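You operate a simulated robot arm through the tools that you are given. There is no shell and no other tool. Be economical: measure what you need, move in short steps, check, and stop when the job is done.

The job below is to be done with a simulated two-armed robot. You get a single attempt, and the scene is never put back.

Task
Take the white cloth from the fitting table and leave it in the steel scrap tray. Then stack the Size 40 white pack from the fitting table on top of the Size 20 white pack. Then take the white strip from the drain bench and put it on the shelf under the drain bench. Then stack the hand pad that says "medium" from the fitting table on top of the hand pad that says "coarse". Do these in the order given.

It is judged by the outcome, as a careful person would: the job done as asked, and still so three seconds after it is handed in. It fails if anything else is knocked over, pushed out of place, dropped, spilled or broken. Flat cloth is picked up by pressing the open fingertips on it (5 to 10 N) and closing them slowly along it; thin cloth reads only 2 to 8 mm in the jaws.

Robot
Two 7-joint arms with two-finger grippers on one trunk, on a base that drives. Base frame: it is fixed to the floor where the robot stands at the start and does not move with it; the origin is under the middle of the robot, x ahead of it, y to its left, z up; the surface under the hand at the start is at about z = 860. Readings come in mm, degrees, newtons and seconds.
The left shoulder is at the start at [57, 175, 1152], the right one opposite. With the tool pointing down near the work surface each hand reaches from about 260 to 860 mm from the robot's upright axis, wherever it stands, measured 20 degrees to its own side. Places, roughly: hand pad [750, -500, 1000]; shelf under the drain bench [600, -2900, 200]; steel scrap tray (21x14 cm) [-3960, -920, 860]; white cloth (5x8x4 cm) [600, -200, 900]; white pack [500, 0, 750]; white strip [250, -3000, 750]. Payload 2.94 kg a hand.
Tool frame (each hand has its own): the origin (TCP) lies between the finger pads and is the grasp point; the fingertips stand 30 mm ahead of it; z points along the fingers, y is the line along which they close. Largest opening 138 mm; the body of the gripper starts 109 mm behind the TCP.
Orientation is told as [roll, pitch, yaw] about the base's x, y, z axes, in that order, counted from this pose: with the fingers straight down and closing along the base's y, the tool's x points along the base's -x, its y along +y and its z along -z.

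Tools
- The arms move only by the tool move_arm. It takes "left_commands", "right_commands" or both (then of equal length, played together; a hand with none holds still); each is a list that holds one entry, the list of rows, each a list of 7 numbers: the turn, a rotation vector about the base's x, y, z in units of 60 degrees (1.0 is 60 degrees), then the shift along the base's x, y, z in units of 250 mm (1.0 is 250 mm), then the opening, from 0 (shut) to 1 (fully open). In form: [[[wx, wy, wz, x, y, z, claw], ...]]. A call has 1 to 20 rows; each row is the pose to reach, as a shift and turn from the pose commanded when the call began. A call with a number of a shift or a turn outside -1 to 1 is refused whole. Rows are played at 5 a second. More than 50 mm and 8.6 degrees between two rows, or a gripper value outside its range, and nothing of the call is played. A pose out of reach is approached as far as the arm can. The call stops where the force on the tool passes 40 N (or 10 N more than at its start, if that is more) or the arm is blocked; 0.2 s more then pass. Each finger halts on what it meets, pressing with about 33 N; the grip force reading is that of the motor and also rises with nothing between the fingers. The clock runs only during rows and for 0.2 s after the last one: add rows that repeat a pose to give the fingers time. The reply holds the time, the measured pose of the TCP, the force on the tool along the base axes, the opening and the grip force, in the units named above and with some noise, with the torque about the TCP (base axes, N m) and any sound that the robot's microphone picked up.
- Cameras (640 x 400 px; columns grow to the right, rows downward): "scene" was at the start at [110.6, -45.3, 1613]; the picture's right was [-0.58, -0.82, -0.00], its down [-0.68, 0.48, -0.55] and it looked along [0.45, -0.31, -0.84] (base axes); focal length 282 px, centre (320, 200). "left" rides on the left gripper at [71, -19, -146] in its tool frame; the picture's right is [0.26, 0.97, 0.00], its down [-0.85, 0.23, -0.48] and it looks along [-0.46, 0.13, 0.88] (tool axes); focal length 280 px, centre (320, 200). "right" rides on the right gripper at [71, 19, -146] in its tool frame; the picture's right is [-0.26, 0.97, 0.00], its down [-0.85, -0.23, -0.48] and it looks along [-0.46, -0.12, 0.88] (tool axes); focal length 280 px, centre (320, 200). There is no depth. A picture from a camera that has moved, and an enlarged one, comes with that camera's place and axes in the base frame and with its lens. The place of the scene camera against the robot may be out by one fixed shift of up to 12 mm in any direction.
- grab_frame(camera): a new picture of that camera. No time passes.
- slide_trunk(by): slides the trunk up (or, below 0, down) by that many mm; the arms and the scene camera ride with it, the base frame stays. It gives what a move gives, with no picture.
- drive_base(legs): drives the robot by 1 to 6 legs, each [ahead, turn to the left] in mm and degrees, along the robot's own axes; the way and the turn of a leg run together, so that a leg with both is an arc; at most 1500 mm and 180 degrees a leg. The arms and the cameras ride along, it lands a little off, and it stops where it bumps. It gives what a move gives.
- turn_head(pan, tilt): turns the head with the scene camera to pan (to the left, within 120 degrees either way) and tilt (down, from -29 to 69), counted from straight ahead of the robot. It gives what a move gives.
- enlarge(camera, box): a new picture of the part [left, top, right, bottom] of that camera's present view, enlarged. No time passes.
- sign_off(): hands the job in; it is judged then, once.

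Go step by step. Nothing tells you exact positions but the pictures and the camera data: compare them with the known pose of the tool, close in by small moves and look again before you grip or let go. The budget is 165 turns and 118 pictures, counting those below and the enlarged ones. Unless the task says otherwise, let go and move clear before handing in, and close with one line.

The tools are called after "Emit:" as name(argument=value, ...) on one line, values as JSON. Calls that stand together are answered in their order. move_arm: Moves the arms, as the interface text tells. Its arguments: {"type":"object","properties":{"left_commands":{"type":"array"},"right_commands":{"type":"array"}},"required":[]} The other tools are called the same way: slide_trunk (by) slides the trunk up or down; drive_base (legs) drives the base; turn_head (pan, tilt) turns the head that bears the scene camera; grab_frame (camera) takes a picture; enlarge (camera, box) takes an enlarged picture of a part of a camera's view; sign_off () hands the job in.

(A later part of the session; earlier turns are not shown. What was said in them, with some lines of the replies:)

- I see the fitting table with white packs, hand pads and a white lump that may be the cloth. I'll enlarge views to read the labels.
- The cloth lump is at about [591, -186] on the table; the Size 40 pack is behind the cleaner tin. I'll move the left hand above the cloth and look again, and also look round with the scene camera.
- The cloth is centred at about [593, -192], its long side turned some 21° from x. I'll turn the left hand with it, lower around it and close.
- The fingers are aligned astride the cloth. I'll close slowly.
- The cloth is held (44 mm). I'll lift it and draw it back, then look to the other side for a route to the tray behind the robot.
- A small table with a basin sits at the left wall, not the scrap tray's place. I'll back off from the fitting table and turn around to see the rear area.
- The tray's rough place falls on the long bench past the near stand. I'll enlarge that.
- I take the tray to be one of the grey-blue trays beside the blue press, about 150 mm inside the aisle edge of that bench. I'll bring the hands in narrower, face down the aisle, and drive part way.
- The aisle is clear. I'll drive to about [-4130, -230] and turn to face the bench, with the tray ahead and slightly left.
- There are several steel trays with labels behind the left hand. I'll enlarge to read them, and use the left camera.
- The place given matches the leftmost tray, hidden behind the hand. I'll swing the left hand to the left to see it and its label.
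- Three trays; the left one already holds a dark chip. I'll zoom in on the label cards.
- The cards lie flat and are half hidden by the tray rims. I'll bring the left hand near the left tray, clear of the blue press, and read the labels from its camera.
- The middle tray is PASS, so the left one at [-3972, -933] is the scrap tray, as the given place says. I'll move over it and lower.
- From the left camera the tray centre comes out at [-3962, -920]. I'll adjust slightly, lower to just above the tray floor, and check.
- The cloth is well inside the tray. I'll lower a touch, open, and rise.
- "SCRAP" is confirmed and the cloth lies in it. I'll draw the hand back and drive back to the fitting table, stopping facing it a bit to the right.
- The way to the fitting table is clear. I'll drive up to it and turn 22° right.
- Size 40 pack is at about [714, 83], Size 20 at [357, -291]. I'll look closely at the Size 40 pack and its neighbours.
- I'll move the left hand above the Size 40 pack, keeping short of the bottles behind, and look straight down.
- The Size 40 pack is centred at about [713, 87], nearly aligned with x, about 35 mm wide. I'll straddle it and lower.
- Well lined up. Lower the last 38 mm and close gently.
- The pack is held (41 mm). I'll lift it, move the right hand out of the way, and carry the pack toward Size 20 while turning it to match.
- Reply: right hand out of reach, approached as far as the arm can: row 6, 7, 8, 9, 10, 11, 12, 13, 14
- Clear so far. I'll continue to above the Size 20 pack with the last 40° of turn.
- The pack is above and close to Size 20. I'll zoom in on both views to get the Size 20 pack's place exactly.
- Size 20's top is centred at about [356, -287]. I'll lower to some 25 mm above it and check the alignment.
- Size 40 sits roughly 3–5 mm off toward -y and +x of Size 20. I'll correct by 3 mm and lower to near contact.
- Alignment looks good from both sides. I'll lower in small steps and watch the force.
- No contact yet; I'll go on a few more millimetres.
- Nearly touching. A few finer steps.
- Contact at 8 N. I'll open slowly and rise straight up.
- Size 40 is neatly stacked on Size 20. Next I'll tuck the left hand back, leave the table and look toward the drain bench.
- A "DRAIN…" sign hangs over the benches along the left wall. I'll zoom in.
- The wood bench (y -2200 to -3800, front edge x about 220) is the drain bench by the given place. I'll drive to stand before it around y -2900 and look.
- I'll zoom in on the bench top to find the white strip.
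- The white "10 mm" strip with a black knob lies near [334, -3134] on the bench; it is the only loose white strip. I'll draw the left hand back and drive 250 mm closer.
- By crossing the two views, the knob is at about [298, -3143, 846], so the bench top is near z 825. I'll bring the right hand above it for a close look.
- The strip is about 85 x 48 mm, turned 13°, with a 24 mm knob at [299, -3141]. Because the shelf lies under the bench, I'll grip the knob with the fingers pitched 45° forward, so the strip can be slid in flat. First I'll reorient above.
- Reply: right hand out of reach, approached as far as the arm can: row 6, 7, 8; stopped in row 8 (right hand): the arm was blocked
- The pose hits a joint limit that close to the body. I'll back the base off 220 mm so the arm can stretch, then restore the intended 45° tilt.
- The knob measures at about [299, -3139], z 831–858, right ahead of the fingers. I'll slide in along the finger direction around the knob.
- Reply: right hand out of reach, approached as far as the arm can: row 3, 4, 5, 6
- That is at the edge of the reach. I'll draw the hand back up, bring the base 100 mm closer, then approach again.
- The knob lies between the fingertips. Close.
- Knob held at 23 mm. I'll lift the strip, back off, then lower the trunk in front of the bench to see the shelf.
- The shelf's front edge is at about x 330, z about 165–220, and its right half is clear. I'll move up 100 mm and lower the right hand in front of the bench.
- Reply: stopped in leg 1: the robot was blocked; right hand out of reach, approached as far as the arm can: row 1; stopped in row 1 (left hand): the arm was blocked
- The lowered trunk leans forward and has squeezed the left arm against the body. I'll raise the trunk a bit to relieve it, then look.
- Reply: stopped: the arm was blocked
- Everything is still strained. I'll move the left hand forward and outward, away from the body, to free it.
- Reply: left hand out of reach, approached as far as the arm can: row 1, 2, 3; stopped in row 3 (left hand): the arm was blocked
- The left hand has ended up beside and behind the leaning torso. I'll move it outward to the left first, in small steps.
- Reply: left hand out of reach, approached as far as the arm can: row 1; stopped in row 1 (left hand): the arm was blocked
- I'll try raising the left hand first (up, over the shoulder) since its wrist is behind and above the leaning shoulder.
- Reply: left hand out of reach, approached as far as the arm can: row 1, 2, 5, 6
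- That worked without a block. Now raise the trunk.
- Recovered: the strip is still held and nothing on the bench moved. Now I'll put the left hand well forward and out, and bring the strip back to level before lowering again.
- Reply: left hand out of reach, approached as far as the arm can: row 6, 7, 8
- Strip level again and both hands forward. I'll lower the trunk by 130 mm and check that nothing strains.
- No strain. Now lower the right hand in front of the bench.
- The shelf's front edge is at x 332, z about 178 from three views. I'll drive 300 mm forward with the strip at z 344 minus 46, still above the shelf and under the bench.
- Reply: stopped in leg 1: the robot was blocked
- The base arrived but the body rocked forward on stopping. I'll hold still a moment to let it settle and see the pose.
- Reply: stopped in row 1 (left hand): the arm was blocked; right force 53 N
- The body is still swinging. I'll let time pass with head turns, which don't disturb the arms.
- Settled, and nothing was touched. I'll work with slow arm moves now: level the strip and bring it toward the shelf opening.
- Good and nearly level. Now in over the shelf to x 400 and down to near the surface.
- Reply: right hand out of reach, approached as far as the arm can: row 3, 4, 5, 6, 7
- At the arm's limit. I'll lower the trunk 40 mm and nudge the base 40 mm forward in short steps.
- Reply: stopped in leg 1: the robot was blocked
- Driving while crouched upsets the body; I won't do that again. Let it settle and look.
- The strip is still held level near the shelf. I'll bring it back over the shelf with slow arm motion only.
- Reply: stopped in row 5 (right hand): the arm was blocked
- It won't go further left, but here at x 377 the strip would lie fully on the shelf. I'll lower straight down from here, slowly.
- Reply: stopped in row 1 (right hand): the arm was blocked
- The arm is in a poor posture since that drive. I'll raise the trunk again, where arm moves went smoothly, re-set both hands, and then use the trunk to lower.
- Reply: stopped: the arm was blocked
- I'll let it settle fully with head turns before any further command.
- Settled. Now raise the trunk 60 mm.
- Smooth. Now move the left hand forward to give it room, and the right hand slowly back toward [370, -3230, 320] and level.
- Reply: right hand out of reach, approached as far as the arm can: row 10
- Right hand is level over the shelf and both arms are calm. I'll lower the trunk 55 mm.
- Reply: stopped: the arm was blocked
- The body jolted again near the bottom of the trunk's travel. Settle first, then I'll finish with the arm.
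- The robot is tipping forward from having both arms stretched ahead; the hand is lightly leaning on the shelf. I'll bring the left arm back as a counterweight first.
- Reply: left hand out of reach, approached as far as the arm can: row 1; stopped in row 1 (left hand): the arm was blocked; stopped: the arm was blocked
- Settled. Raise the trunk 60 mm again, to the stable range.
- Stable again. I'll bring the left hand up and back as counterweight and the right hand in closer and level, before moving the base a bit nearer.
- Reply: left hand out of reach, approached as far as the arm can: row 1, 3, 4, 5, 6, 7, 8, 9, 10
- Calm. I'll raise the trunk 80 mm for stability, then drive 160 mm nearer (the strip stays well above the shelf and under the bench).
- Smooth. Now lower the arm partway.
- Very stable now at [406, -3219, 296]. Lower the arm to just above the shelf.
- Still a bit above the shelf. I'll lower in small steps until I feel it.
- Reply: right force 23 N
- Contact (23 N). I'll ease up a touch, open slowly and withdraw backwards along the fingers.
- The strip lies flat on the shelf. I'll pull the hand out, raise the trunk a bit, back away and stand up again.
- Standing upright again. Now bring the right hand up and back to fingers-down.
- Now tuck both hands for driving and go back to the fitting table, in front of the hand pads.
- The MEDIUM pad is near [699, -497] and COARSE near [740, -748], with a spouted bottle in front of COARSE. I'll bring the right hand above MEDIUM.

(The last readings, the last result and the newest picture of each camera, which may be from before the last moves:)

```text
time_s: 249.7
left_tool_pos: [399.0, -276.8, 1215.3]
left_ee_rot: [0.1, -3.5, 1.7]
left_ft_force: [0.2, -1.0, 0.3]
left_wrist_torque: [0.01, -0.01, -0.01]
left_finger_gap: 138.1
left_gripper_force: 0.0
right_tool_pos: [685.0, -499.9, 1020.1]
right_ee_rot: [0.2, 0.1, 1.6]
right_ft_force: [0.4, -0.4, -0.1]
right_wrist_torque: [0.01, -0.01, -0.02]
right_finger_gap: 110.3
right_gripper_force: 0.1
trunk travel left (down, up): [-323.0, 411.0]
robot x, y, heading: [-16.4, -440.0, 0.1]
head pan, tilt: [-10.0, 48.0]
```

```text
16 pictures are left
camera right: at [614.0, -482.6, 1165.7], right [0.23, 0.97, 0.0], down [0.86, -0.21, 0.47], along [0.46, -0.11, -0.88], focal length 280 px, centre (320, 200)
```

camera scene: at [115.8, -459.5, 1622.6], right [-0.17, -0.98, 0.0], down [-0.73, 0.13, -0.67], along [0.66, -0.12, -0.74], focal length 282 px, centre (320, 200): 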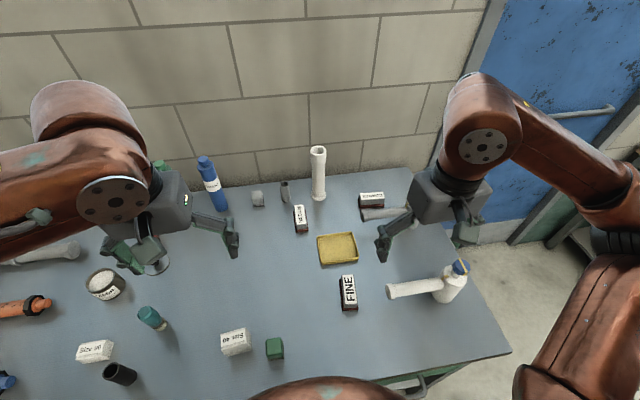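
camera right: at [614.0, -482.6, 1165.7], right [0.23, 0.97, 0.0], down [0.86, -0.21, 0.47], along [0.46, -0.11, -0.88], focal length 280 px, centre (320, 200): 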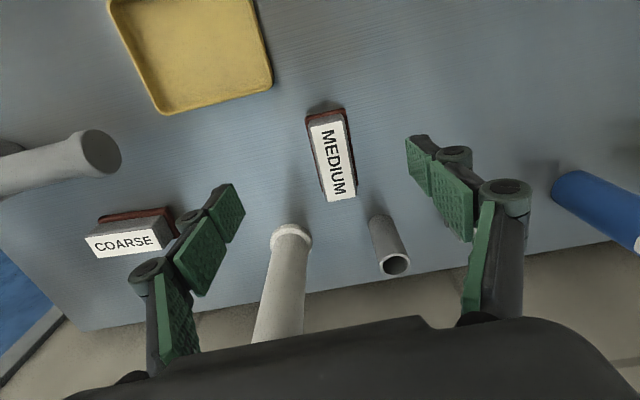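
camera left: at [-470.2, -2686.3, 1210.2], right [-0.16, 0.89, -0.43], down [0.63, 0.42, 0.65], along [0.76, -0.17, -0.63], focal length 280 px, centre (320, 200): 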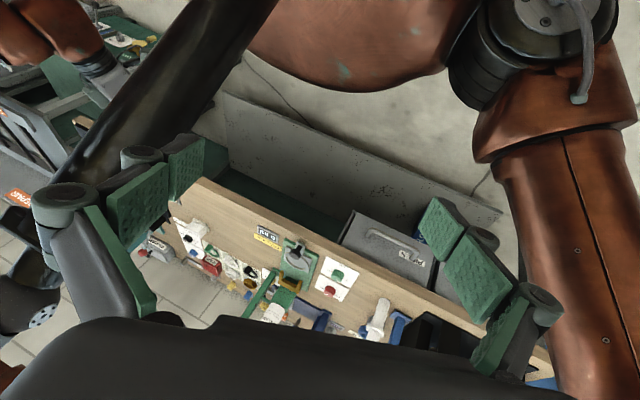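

MEDIUM is centred at about [716, -493], aligned with x, about 35 mm wide. I'll lower around its grey body and close.

Emit:
move_arm(right_commands=[[[0, 0, -0.02, 0.04, 0.01, 0, 0.7], [0, 0, -0.043, 0.09, 0.02, -0.05, 0.65], [0, 0, -0.043, 0.124, 0.029, -0.15, 0.6], [0, 0, -0.043, 0.124, 0.029, -0.25, 0.6], [0, 0, -0.043, 0.124, 0.029, -0.35, 0.6], [0, 0, -0.043, 0.124, 0.029, -0.35, 0.6]]])

Emit:
grab_frame(camera="right")

```text
time_s: 251.1
left_tool_pos: [398.5, -278.9, 1214.2]
left_ee_rot: [0.0, -3.5, 1.7]
left_ft_force: [-0.5, 0.0, -0.4]
left_wrist_torque: [0.01, 0.0, -0.01]
left_finger_gap: 138.0
left_gripper_force: 0.2
right_tool_pos: [714.7, -493.7, 931.9]
right_ee_rot: [0.2, 0.0, -1.0]
right_ft_force: [-0.5, 0.5, 0.1]
right_wrist_torque: [0.05, 0.0, -0.02]
right_finger_gap: 82.7
right_gripper_force: 0.0
trunk travel left (down, up): [-323.0, 411.0]
robot x, y, heading: [-16.3, -439.2, -0.0]
head pan, tilt: [-10.0, 48.0]
```

```text
15 pictures are left
camera right: at [644.7, -473.4, 1078.6], right [0.28, 0.96, 0.0], down [0.85, -0.25, 0.47], along [0.46, -0.13, -0.88], focal length 280 px, centre (320, 200)
```

right: 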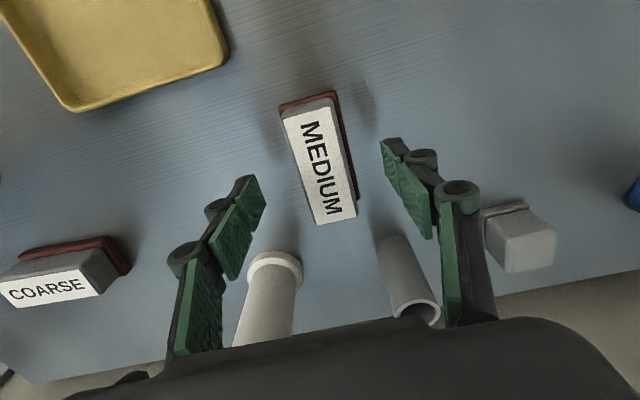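

Aligned. Lower the rest and close.

Emit:
move_arm(right_commands=[[[0, 0, 0, -0.008, 0.004, -0.06, 0.6], [0, 0, 0, -0.008, 0.004, -0.115, 0.6], [0, 0, 0, -0.008, 0.004, -0.115, 0.5], [0, 0, 0, -0.008, 0.004, -0.115, 0.42], [0, 0, 0, -0.008, 0.004, -0.115, 0.34], [0, 0, 0, -0.008, 0.004, -0.115, 0.26], [0, 0, 0, -0.008, 0.004, -0.115, 0.18], [0, 0, 0, -0.008, 0.004, -0.115, 0.1], [0, 0, 0, -0.008, 0.004, -0.115, 0.1], [0, 0, 0, -0.008, 0.004, -0.115, 0.1]]])

```text
time_s: 253.3
left_tool_pos: [398.6, -278.2, 1213.8]
left_ee_rot: [0.0, -3.5, 1.7]
left_ft_force: [0.7, -0.2, -0.8]
left_wrist_torque: [0.01, -0.01, 0.0]
left_finger_gap: 138.0
left_gripper_force: 0.0
right_tool_pos: [712.7, -492.0, 901.9]
right_ee_rot: [0.2, 0.1, -1.0]
right_ft_force: [0.2, -0.6, 0.3]
right_wrist_torque: [-0.03, 0.0, 0.01]
right_finger_gap: 35.0
right_gripper_force: 32.8
trunk travel left (down, up): [-323.0, 411.0]
robot x, y, heading: [-16.5, -442.7, 0.4]
head pan, tilt: [-10.0, 48.0]
```

MEDIUM is held (35 mm). I'll lift it, draw back from the tall tube and turn it toward COARSE's orientation.

Emit:
move_arm(right_commands=[[[0, 0, 0, 0, 0, 0.12, 0.1], [0, 0, 0, 0, 0, 0.28, 0.1], [0, 0, 0, 0, 0, 0.44, 0.1], [0, 0, 0, 0, 0, 0.6, 0.1], [0, 0, 0, 0, 0, 0.74, 0.1], [0, 0, -0.1, -0.07, -0.05, 0.74, 0.1], [0, 0, -0.2, -0.14, -0.1, 0.74, 0.1], [0, 0, -0.3, -0.21, -0.15, 0.74, 0.1], [0, 0, -0.4, -0.28, -0.2, 0.74, 0.1], [0, 0, -0.5, -0.34, -0.26, 0.74, 0.1], [0, 0, -0.62, -0.38, -0.33, 0.74, 0.1], [0, 0, -0.75, -0.4, -0.4, 0.74, 0.1]]])

Emit:
move_arm(right_commands=[[[0, 0, -0.105, 0, -0.088, 0, 0.1], [0, 0, -0.21, 0.02, -0.176, 0, 0.1], [0, 0, -0.315, 0.05, -0.264, 0, 0.1], [0, 0, -0.42, 0.1, -0.352, 0, 0.1], [0, 0, -0.525, 0.15, -0.44, 0, 0.1], [0, 0, -0.63, 0.22, -0.528, 0, 0.1], [0, 0, -0.733, 0.3, -0.6, 0, 0.1], [0, 0, -0.733, 0.3, -0.6, 0, 0.1]]])

Emit:
grab_frame(camera="right")

Emit:
grab_frame(camera="scene")

```text
time_s: 255.9
left_tool_pos: [398.7, -279.6, 1215.2]
left_ee_rot: [0.0, -3.6, 1.7]
left_ft_force: [0.1, 0.7, -0.9]
left_wrist_torque: [0.02, 0.02, 0.02]
left_finger_gap: 137.8
left_gripper_force: 0.1
right_tool_pos: [611.9, -591.4, 1089.0]
right_ee_rot: [0.3, 0.1, -46.1]
right_ft_force: [0.2, 0.0, 0.0]
right_wrist_torque: [0.02, 0.01, 0.01]
right_finger_gap: 35.0
right_gripper_force: 32.9
trunk travel left (down, up): [-323.0, 411.0]
robot x, y, heading: [-17.4, -441.7, 0.1]
head pan, tilt: [-10.0, 48.0]
```

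```text
time_s: 257.7
left_tool_pos: [398.3, -280.1, 1214.3]
left_ee_rot: [-0.1, -3.5, 1.8]
left_ft_force: [0.0, -0.1, 0.4]
left_wrist_torque: [0.02, -0.01, 0.0]
left_finger_gap: 138.2
left_gripper_force: 0.1
right_tool_pos: [689.4, -740.1, 1090.9]
right_ee_rot: [0.3, 0.0, -89.9]
right_ft_force: [0.2, 0.3, -0.7]
right_wrist_torque: [0.05, -0.04, -0.02]
right_finger_gap: 35.2
right_gripper_force: 32.6
trunk travel left (down, up): [-323.0, 411.0]
robot x, y, heading: [-16.2, -439.0, 0.2]
head pan, tilt: [-10.0, 48.0]
```

```text
14 pictures are left
camera right: at [708.5, -669.7, 1236.9], right [0.96, -0.26, 0.0], down [-0.23, -0.85, 0.47], along [-0.12, -0.46, -0.88], focal length 280 px, centre (320, 200)
```

right: 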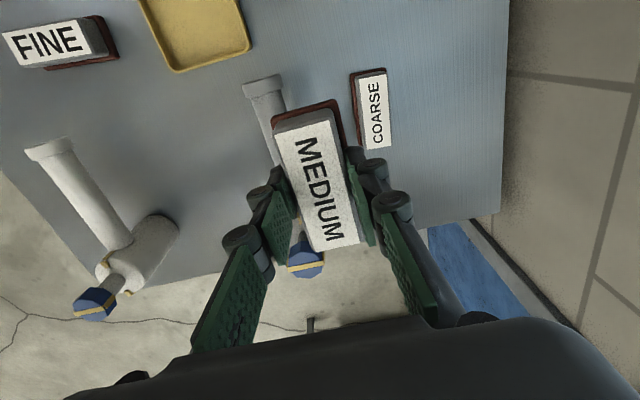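

```text
13 pictures are left
camera scene: at [115.6, -459.7, 1622.6], right [-0.17, -0.98, 0.0], down [-0.73, 0.13, -0.67], along [0.66, -0.12, -0.74], focal length 282 px, centre (320, 200)
```

scene: 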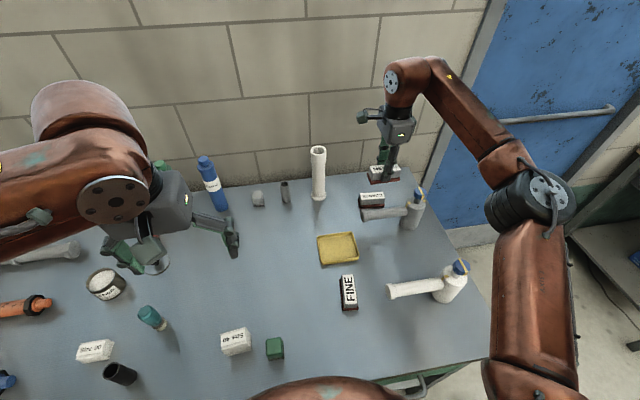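

COARSE is centred at [753, -747], turned to about -97°. I'll move MEDIUM over it, matching the turn, and lower to about 20 mm above.

Emit:
move_arm(right_commands=[[[0, 0, -0.04, 0.08, -0.01, 0, 0.1], [0, 0, -0.08, 0.16, -0.02, 0, 0.1], [0, 0, -0.117, 0.252, -0.028, 0, 0.1], [0, 0, -0.117, 0.252, -0.028, -0.15, 0.1], [0, 0, -0.117, 0.252, -0.028, -0.3, 0.1], [0, 0, -0.117, 0.252, -0.028, -0.42, 0.1], [0, 0, -0.117, 0.252, -0.028, -0.49, 0.1], [0, 0, -0.117, 0.252, -0.028, -0.49, 0.1]]])

Emit:
grab_frame(camera="right")

Emit:
enlarge(camera="scene", box=[320, 140, 440, 240])

```text
time_s: 259.5
left_tool_pos: [399.4, -278.8, 1213.9]
left_ee_rot: [-0.1, -3.4, 1.8]
left_ft_force: [-0.2, 0.0, 0.6]
left_wrist_torque: [0.03, -0.01, -0.01]
left_finger_gap: 138.0
left_gripper_force: 0.0
right_tool_pos: [752.3, -749.1, 965.9]
right_ee_rot: [0.2, 0.0, -96.9]
right_ft_force: [1.1, -0.8, -0.9]
right_wrist_torque: [-0.02, 0.0, 0.02]
right_finger_gap: 35.1
right_gripper_force: 32.4
trunk travel left (down, up): [-323.0, 411.0]
robot x, y, heading: [-17.3, -443.3, -0.1]
head pan, tilt: [-10.0, 48.0]
```

```text
12 pictures are left
camera right: at [779.8, -681.0, 1112.6], right [0.93, -0.38, 0.0], down [-0.33, -0.82, 0.47], along [-0.18, -0.44, -0.88], focal length 280 px, centre (320, 200)
```

right: 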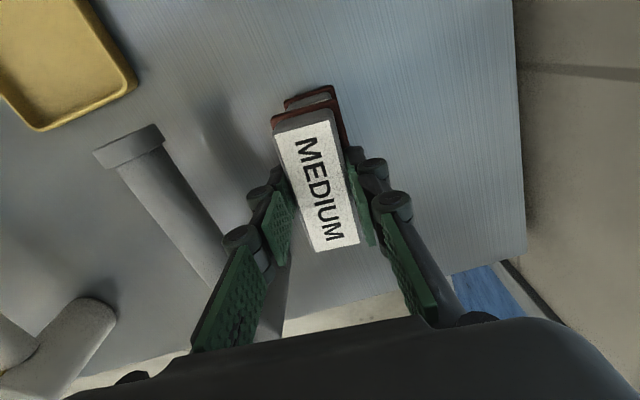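

```text
4.00 times, centred on (380, 190) of scene
camera zoom: at [115.7, -459.3, 1622.6], right [-0.17, -0.98, 0.0], down [-0.73, 0.13, -0.67], along [0.66, -0.12, -0.74], focal length 1126 px, centre (80, 240)
```

zoom: 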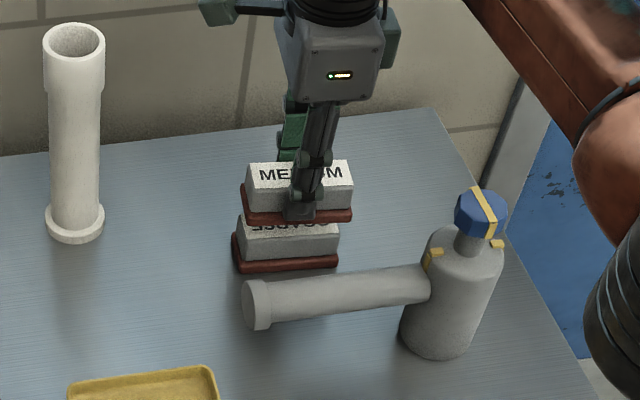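

Well aligned from both views. Lower in steps, watching the force.

Emit:
move_arm(right_commands=[[[0, 0, 0, 0.004, 0.004, -0.03, 0.1], [0, 0, 0, 0.004, 0.004, -0.06, 0.1], [0, 0, 0, 0.004, 0.004, -0.072, 0.1], [0, 0, 0, 0.004, 0.004, -0.072, 0.1]]])

```text
time_s: 260.5
left_tool_pos: [399.3, -278.8, 1214.4]
left_ee_rot: [0.0, -3.5, 1.7]
left_ft_force: [0.0, -0.1, -0.4]
left_wrist_torque: [-0.01, -0.02, 0.03]
left_finger_gap: 137.9
left_gripper_force: 0.1
right_tool_pos: [753.0, -746.8, 947.8]
right_ee_rot: [0.2, 0.1, -96.9]
right_ft_force: [-0.9, 0.2, -1.5]
right_wrist_torque: [0.0, -0.02, -0.01]
right_finger_gap: 34.9
right_gripper_force: 32.1
trunk travel left (down, up): [-323.0, 411.0]
robot x, y, heading: [-17.0, -441.4, 0.0]
head pan, tilt: [-10.0, 48.0]
```

Emit:
move_arm(right_commands=[[[0, 0, 0, 0, 0, -0.008, 0.1], [0, 0, 0, 0, 0, -0.016, 0.1], [0, 0, 0, 0, 0, -0.02, 0.1], [0, 0, 0, 0, 0, -0.02, 0.1]]])

```text
time_s: 261.5
left_tool_pos: [398.4, -278.3, 1215.0]
left_ee_rot: [0.0, -3.5, 1.7]
left_ft_force: [0.3, -0.2, -0.1]
left_wrist_torque: [0.0, -0.03, 0.02]
left_finger_gap: 137.9
left_gripper_force: 0.0
right_tool_pos: [753.6, -747.0, 943.2]
right_ee_rot: [0.1, 0.1, -97.0]
right_ft_force: [0.0, 0.0, -0.3]
right_wrist_torque: [0.0, 0.01, 0.03]
right_finger_gap: 35.0
right_gripper_force: 33.2
trunk travel left (down, up): [-323.0, 411.0]
robot x, y, heading: [-14.5, -443.1, -0.1]
head pan, tilt: [-10.0, 48.0]
```

No contact yet (943). Continue in small steps.

Emit:
move_arm(right_commands=[[[0, 0, 0, 0, 0, -0.008, 0.1], [0, 0, 0, 0, 0, -0.016, 0.1], [0, 0, 0, 0, 0, -0.016, 0.1]]])

Emit:
enlarge(camera="scene", box=[350, 160, 430, 220])

```text
time_s: 262.3
left_tool_pos: [397.7, -279.0, 1215.2]
left_ee_rot: [0.1, -3.6, 1.7]
left_ft_force: [0.9, 0.6, -1.0]
left_wrist_torque: [0.01, -0.03, 0.02]
left_finger_gap: 138.0
left_gripper_force: 0.1
right_tool_pos: [753.4, -745.5, 942.2]
right_ee_rot: [0.5, 0.2, -97.0]
right_ft_force: [1.6, -2.5, 17.2]
right_wrist_torque: [-0.24, -0.05, 0.03]
right_finger_gap: 35.2
right_gripper_force: 33.0
trunk travel left (down, up): [-323.0, 411.0]
robot x, y, heading: [-15.2, -440.2, -0.1]
head pan, tilt: [-10.0, 48.0]
```

```text
6.67 times, centred on (390, 190) of scene
camera zoom: at [113.8, -458.7, 1623.0], right [-0.17, -0.98, 0.0], down [-0.73, 0.13, -0.67], along [0.66, -0.12, -0.74], focal length 1877 px, centre (-147, 267)
```

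zoom: 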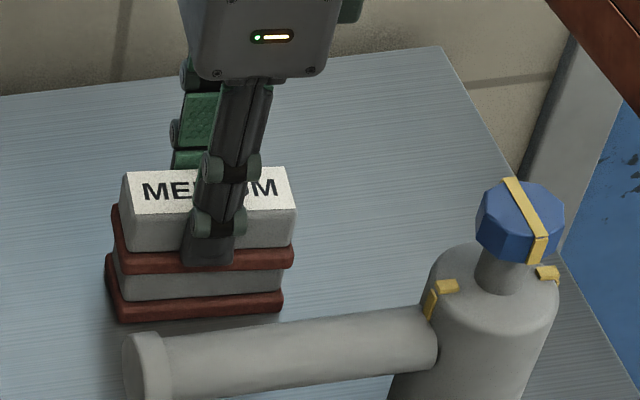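

Seated (17 N) and squarely stacked. Ease up, open slowly and rise.

Emit:
move_arm(right_commands=[[[0, 0, 0, 0, 0, 0.012, 0.1], [0, 0, 0, 0, 0, 0.012, 0.28], [0, 0, 0, 0, 0, 0.012, 0.36], [0, 0, 0, 0, 0, 0.012, 0.44], [0, 0, 0, 0, 0, 0.012, 0.48], [0, 0, 0, 0, 0, 0.012, 0.48], [0, 0, 0, 0, 0, 0.08, 0.48], [0, 0, 0, 0, 0, 0.2, 0.48], [0, 0, 0, 0, 0, 0.36, 0.48], [0, 0, 0, 0, 0, 0.52, 0.48], [0, 0, 0, 0, 0, 0.7, 0.48]]])

Emit:
enlarge(camera="scene", box=[320, 130, 440, 230])

Emit:
grab_frame(camera="right")

```text
time_s: 264.7
left_tool_pos: [398.3, -277.2, 1215.8]
left_ee_rot: [-0.1, -3.5, 1.8]
left_ft_force: [0.9, 0.7, 0.2]
left_wrist_torque: [-0.05, -0.02, -0.02]
left_finger_gap: 137.7
left_gripper_force: 0.0
right_tool_pos: [751.2, -743.4, 1116.4]
right_ee_rot: [0.4, 0.0, -96.9]
right_ft_force: [-0.4, 0.3, 0.0]
right_wrist_torque: [-0.01, -0.02, -0.01]
right_finger_gap: 66.3
right_gripper_force: 0.1
trunk travel left (down, up): [-323.0, 411.0]
robot x, y, heading: [-14.4, -440.1, 0.1]
head pan, tilt: [-10.0, 48.0]
```

```text
4.00 times, centred on (380, 180) of scene
camera zoom: at [114.6, -457.2, 1622.8], right [-0.17, -0.99, 0.0], down [-0.73, 0.13, -0.67], along [0.66, -0.12, -0.74], focal length 1126 px, centre (80, 280)
```

zoom: 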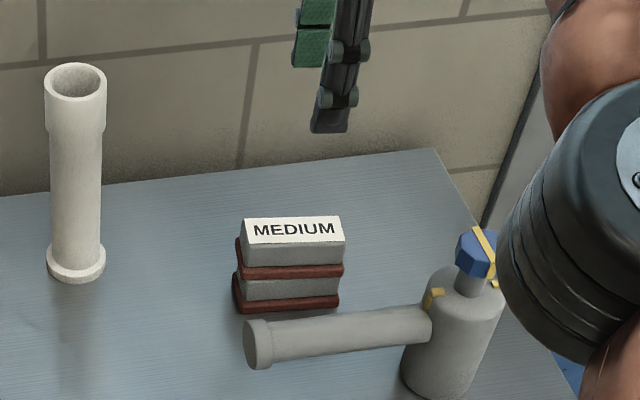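

```text
8 pictures are left
camera right: at [780.5, -676.6, 1263.1], right [0.93, -0.38, 0.0], down [-0.33, -0.81, 0.47], along [-0.18, -0.44, -0.88], focal length 280 px, centre (320, 200)
```

right: 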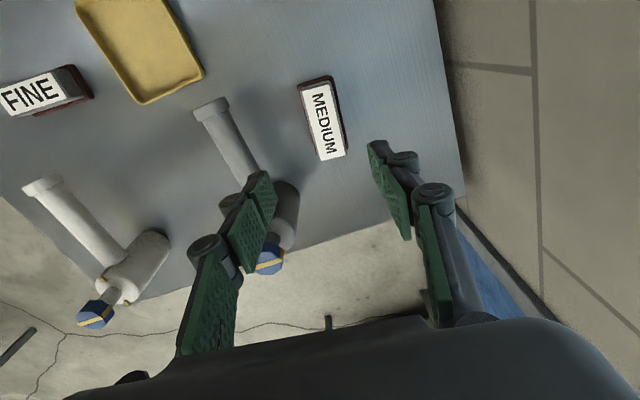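

MEDIUM sits squarely on COARSE and the hand is clear. One last check of the Size 40/20 stack.

Emit:
enlarge(camera="scene", box=[180, 280, 320, 390])

```text
3.64 times, centred on (250, 335) of scene
camera zoom: at [114.6, -457.2, 1622.8], right [-0.17, -0.99, 0.0], down [-0.73, 0.13, -0.67], along [0.66, -0.12, -0.74], focal length 1024 px, centre (574, -291)
```

zoom: 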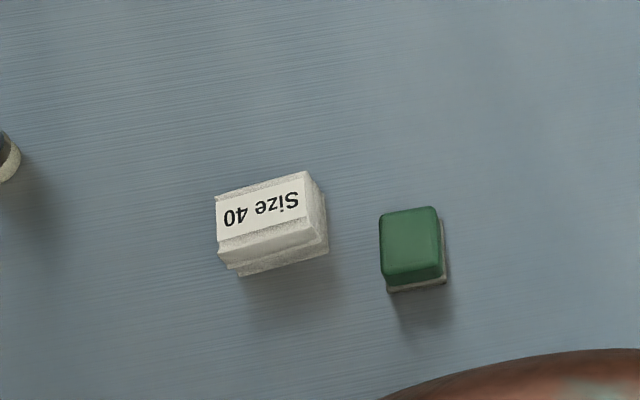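

All four placements are in order and both hands are clear, so I'm handing in.

Emit:
sign_off()

```text
The job is handed in.
```

All four steps were done in the order given: the white cloth is in the scrap tray, Size 40 is on Size 20, the white "10 mm" strip is on the shelf under the drain bench, and "medium" is on "coarse".
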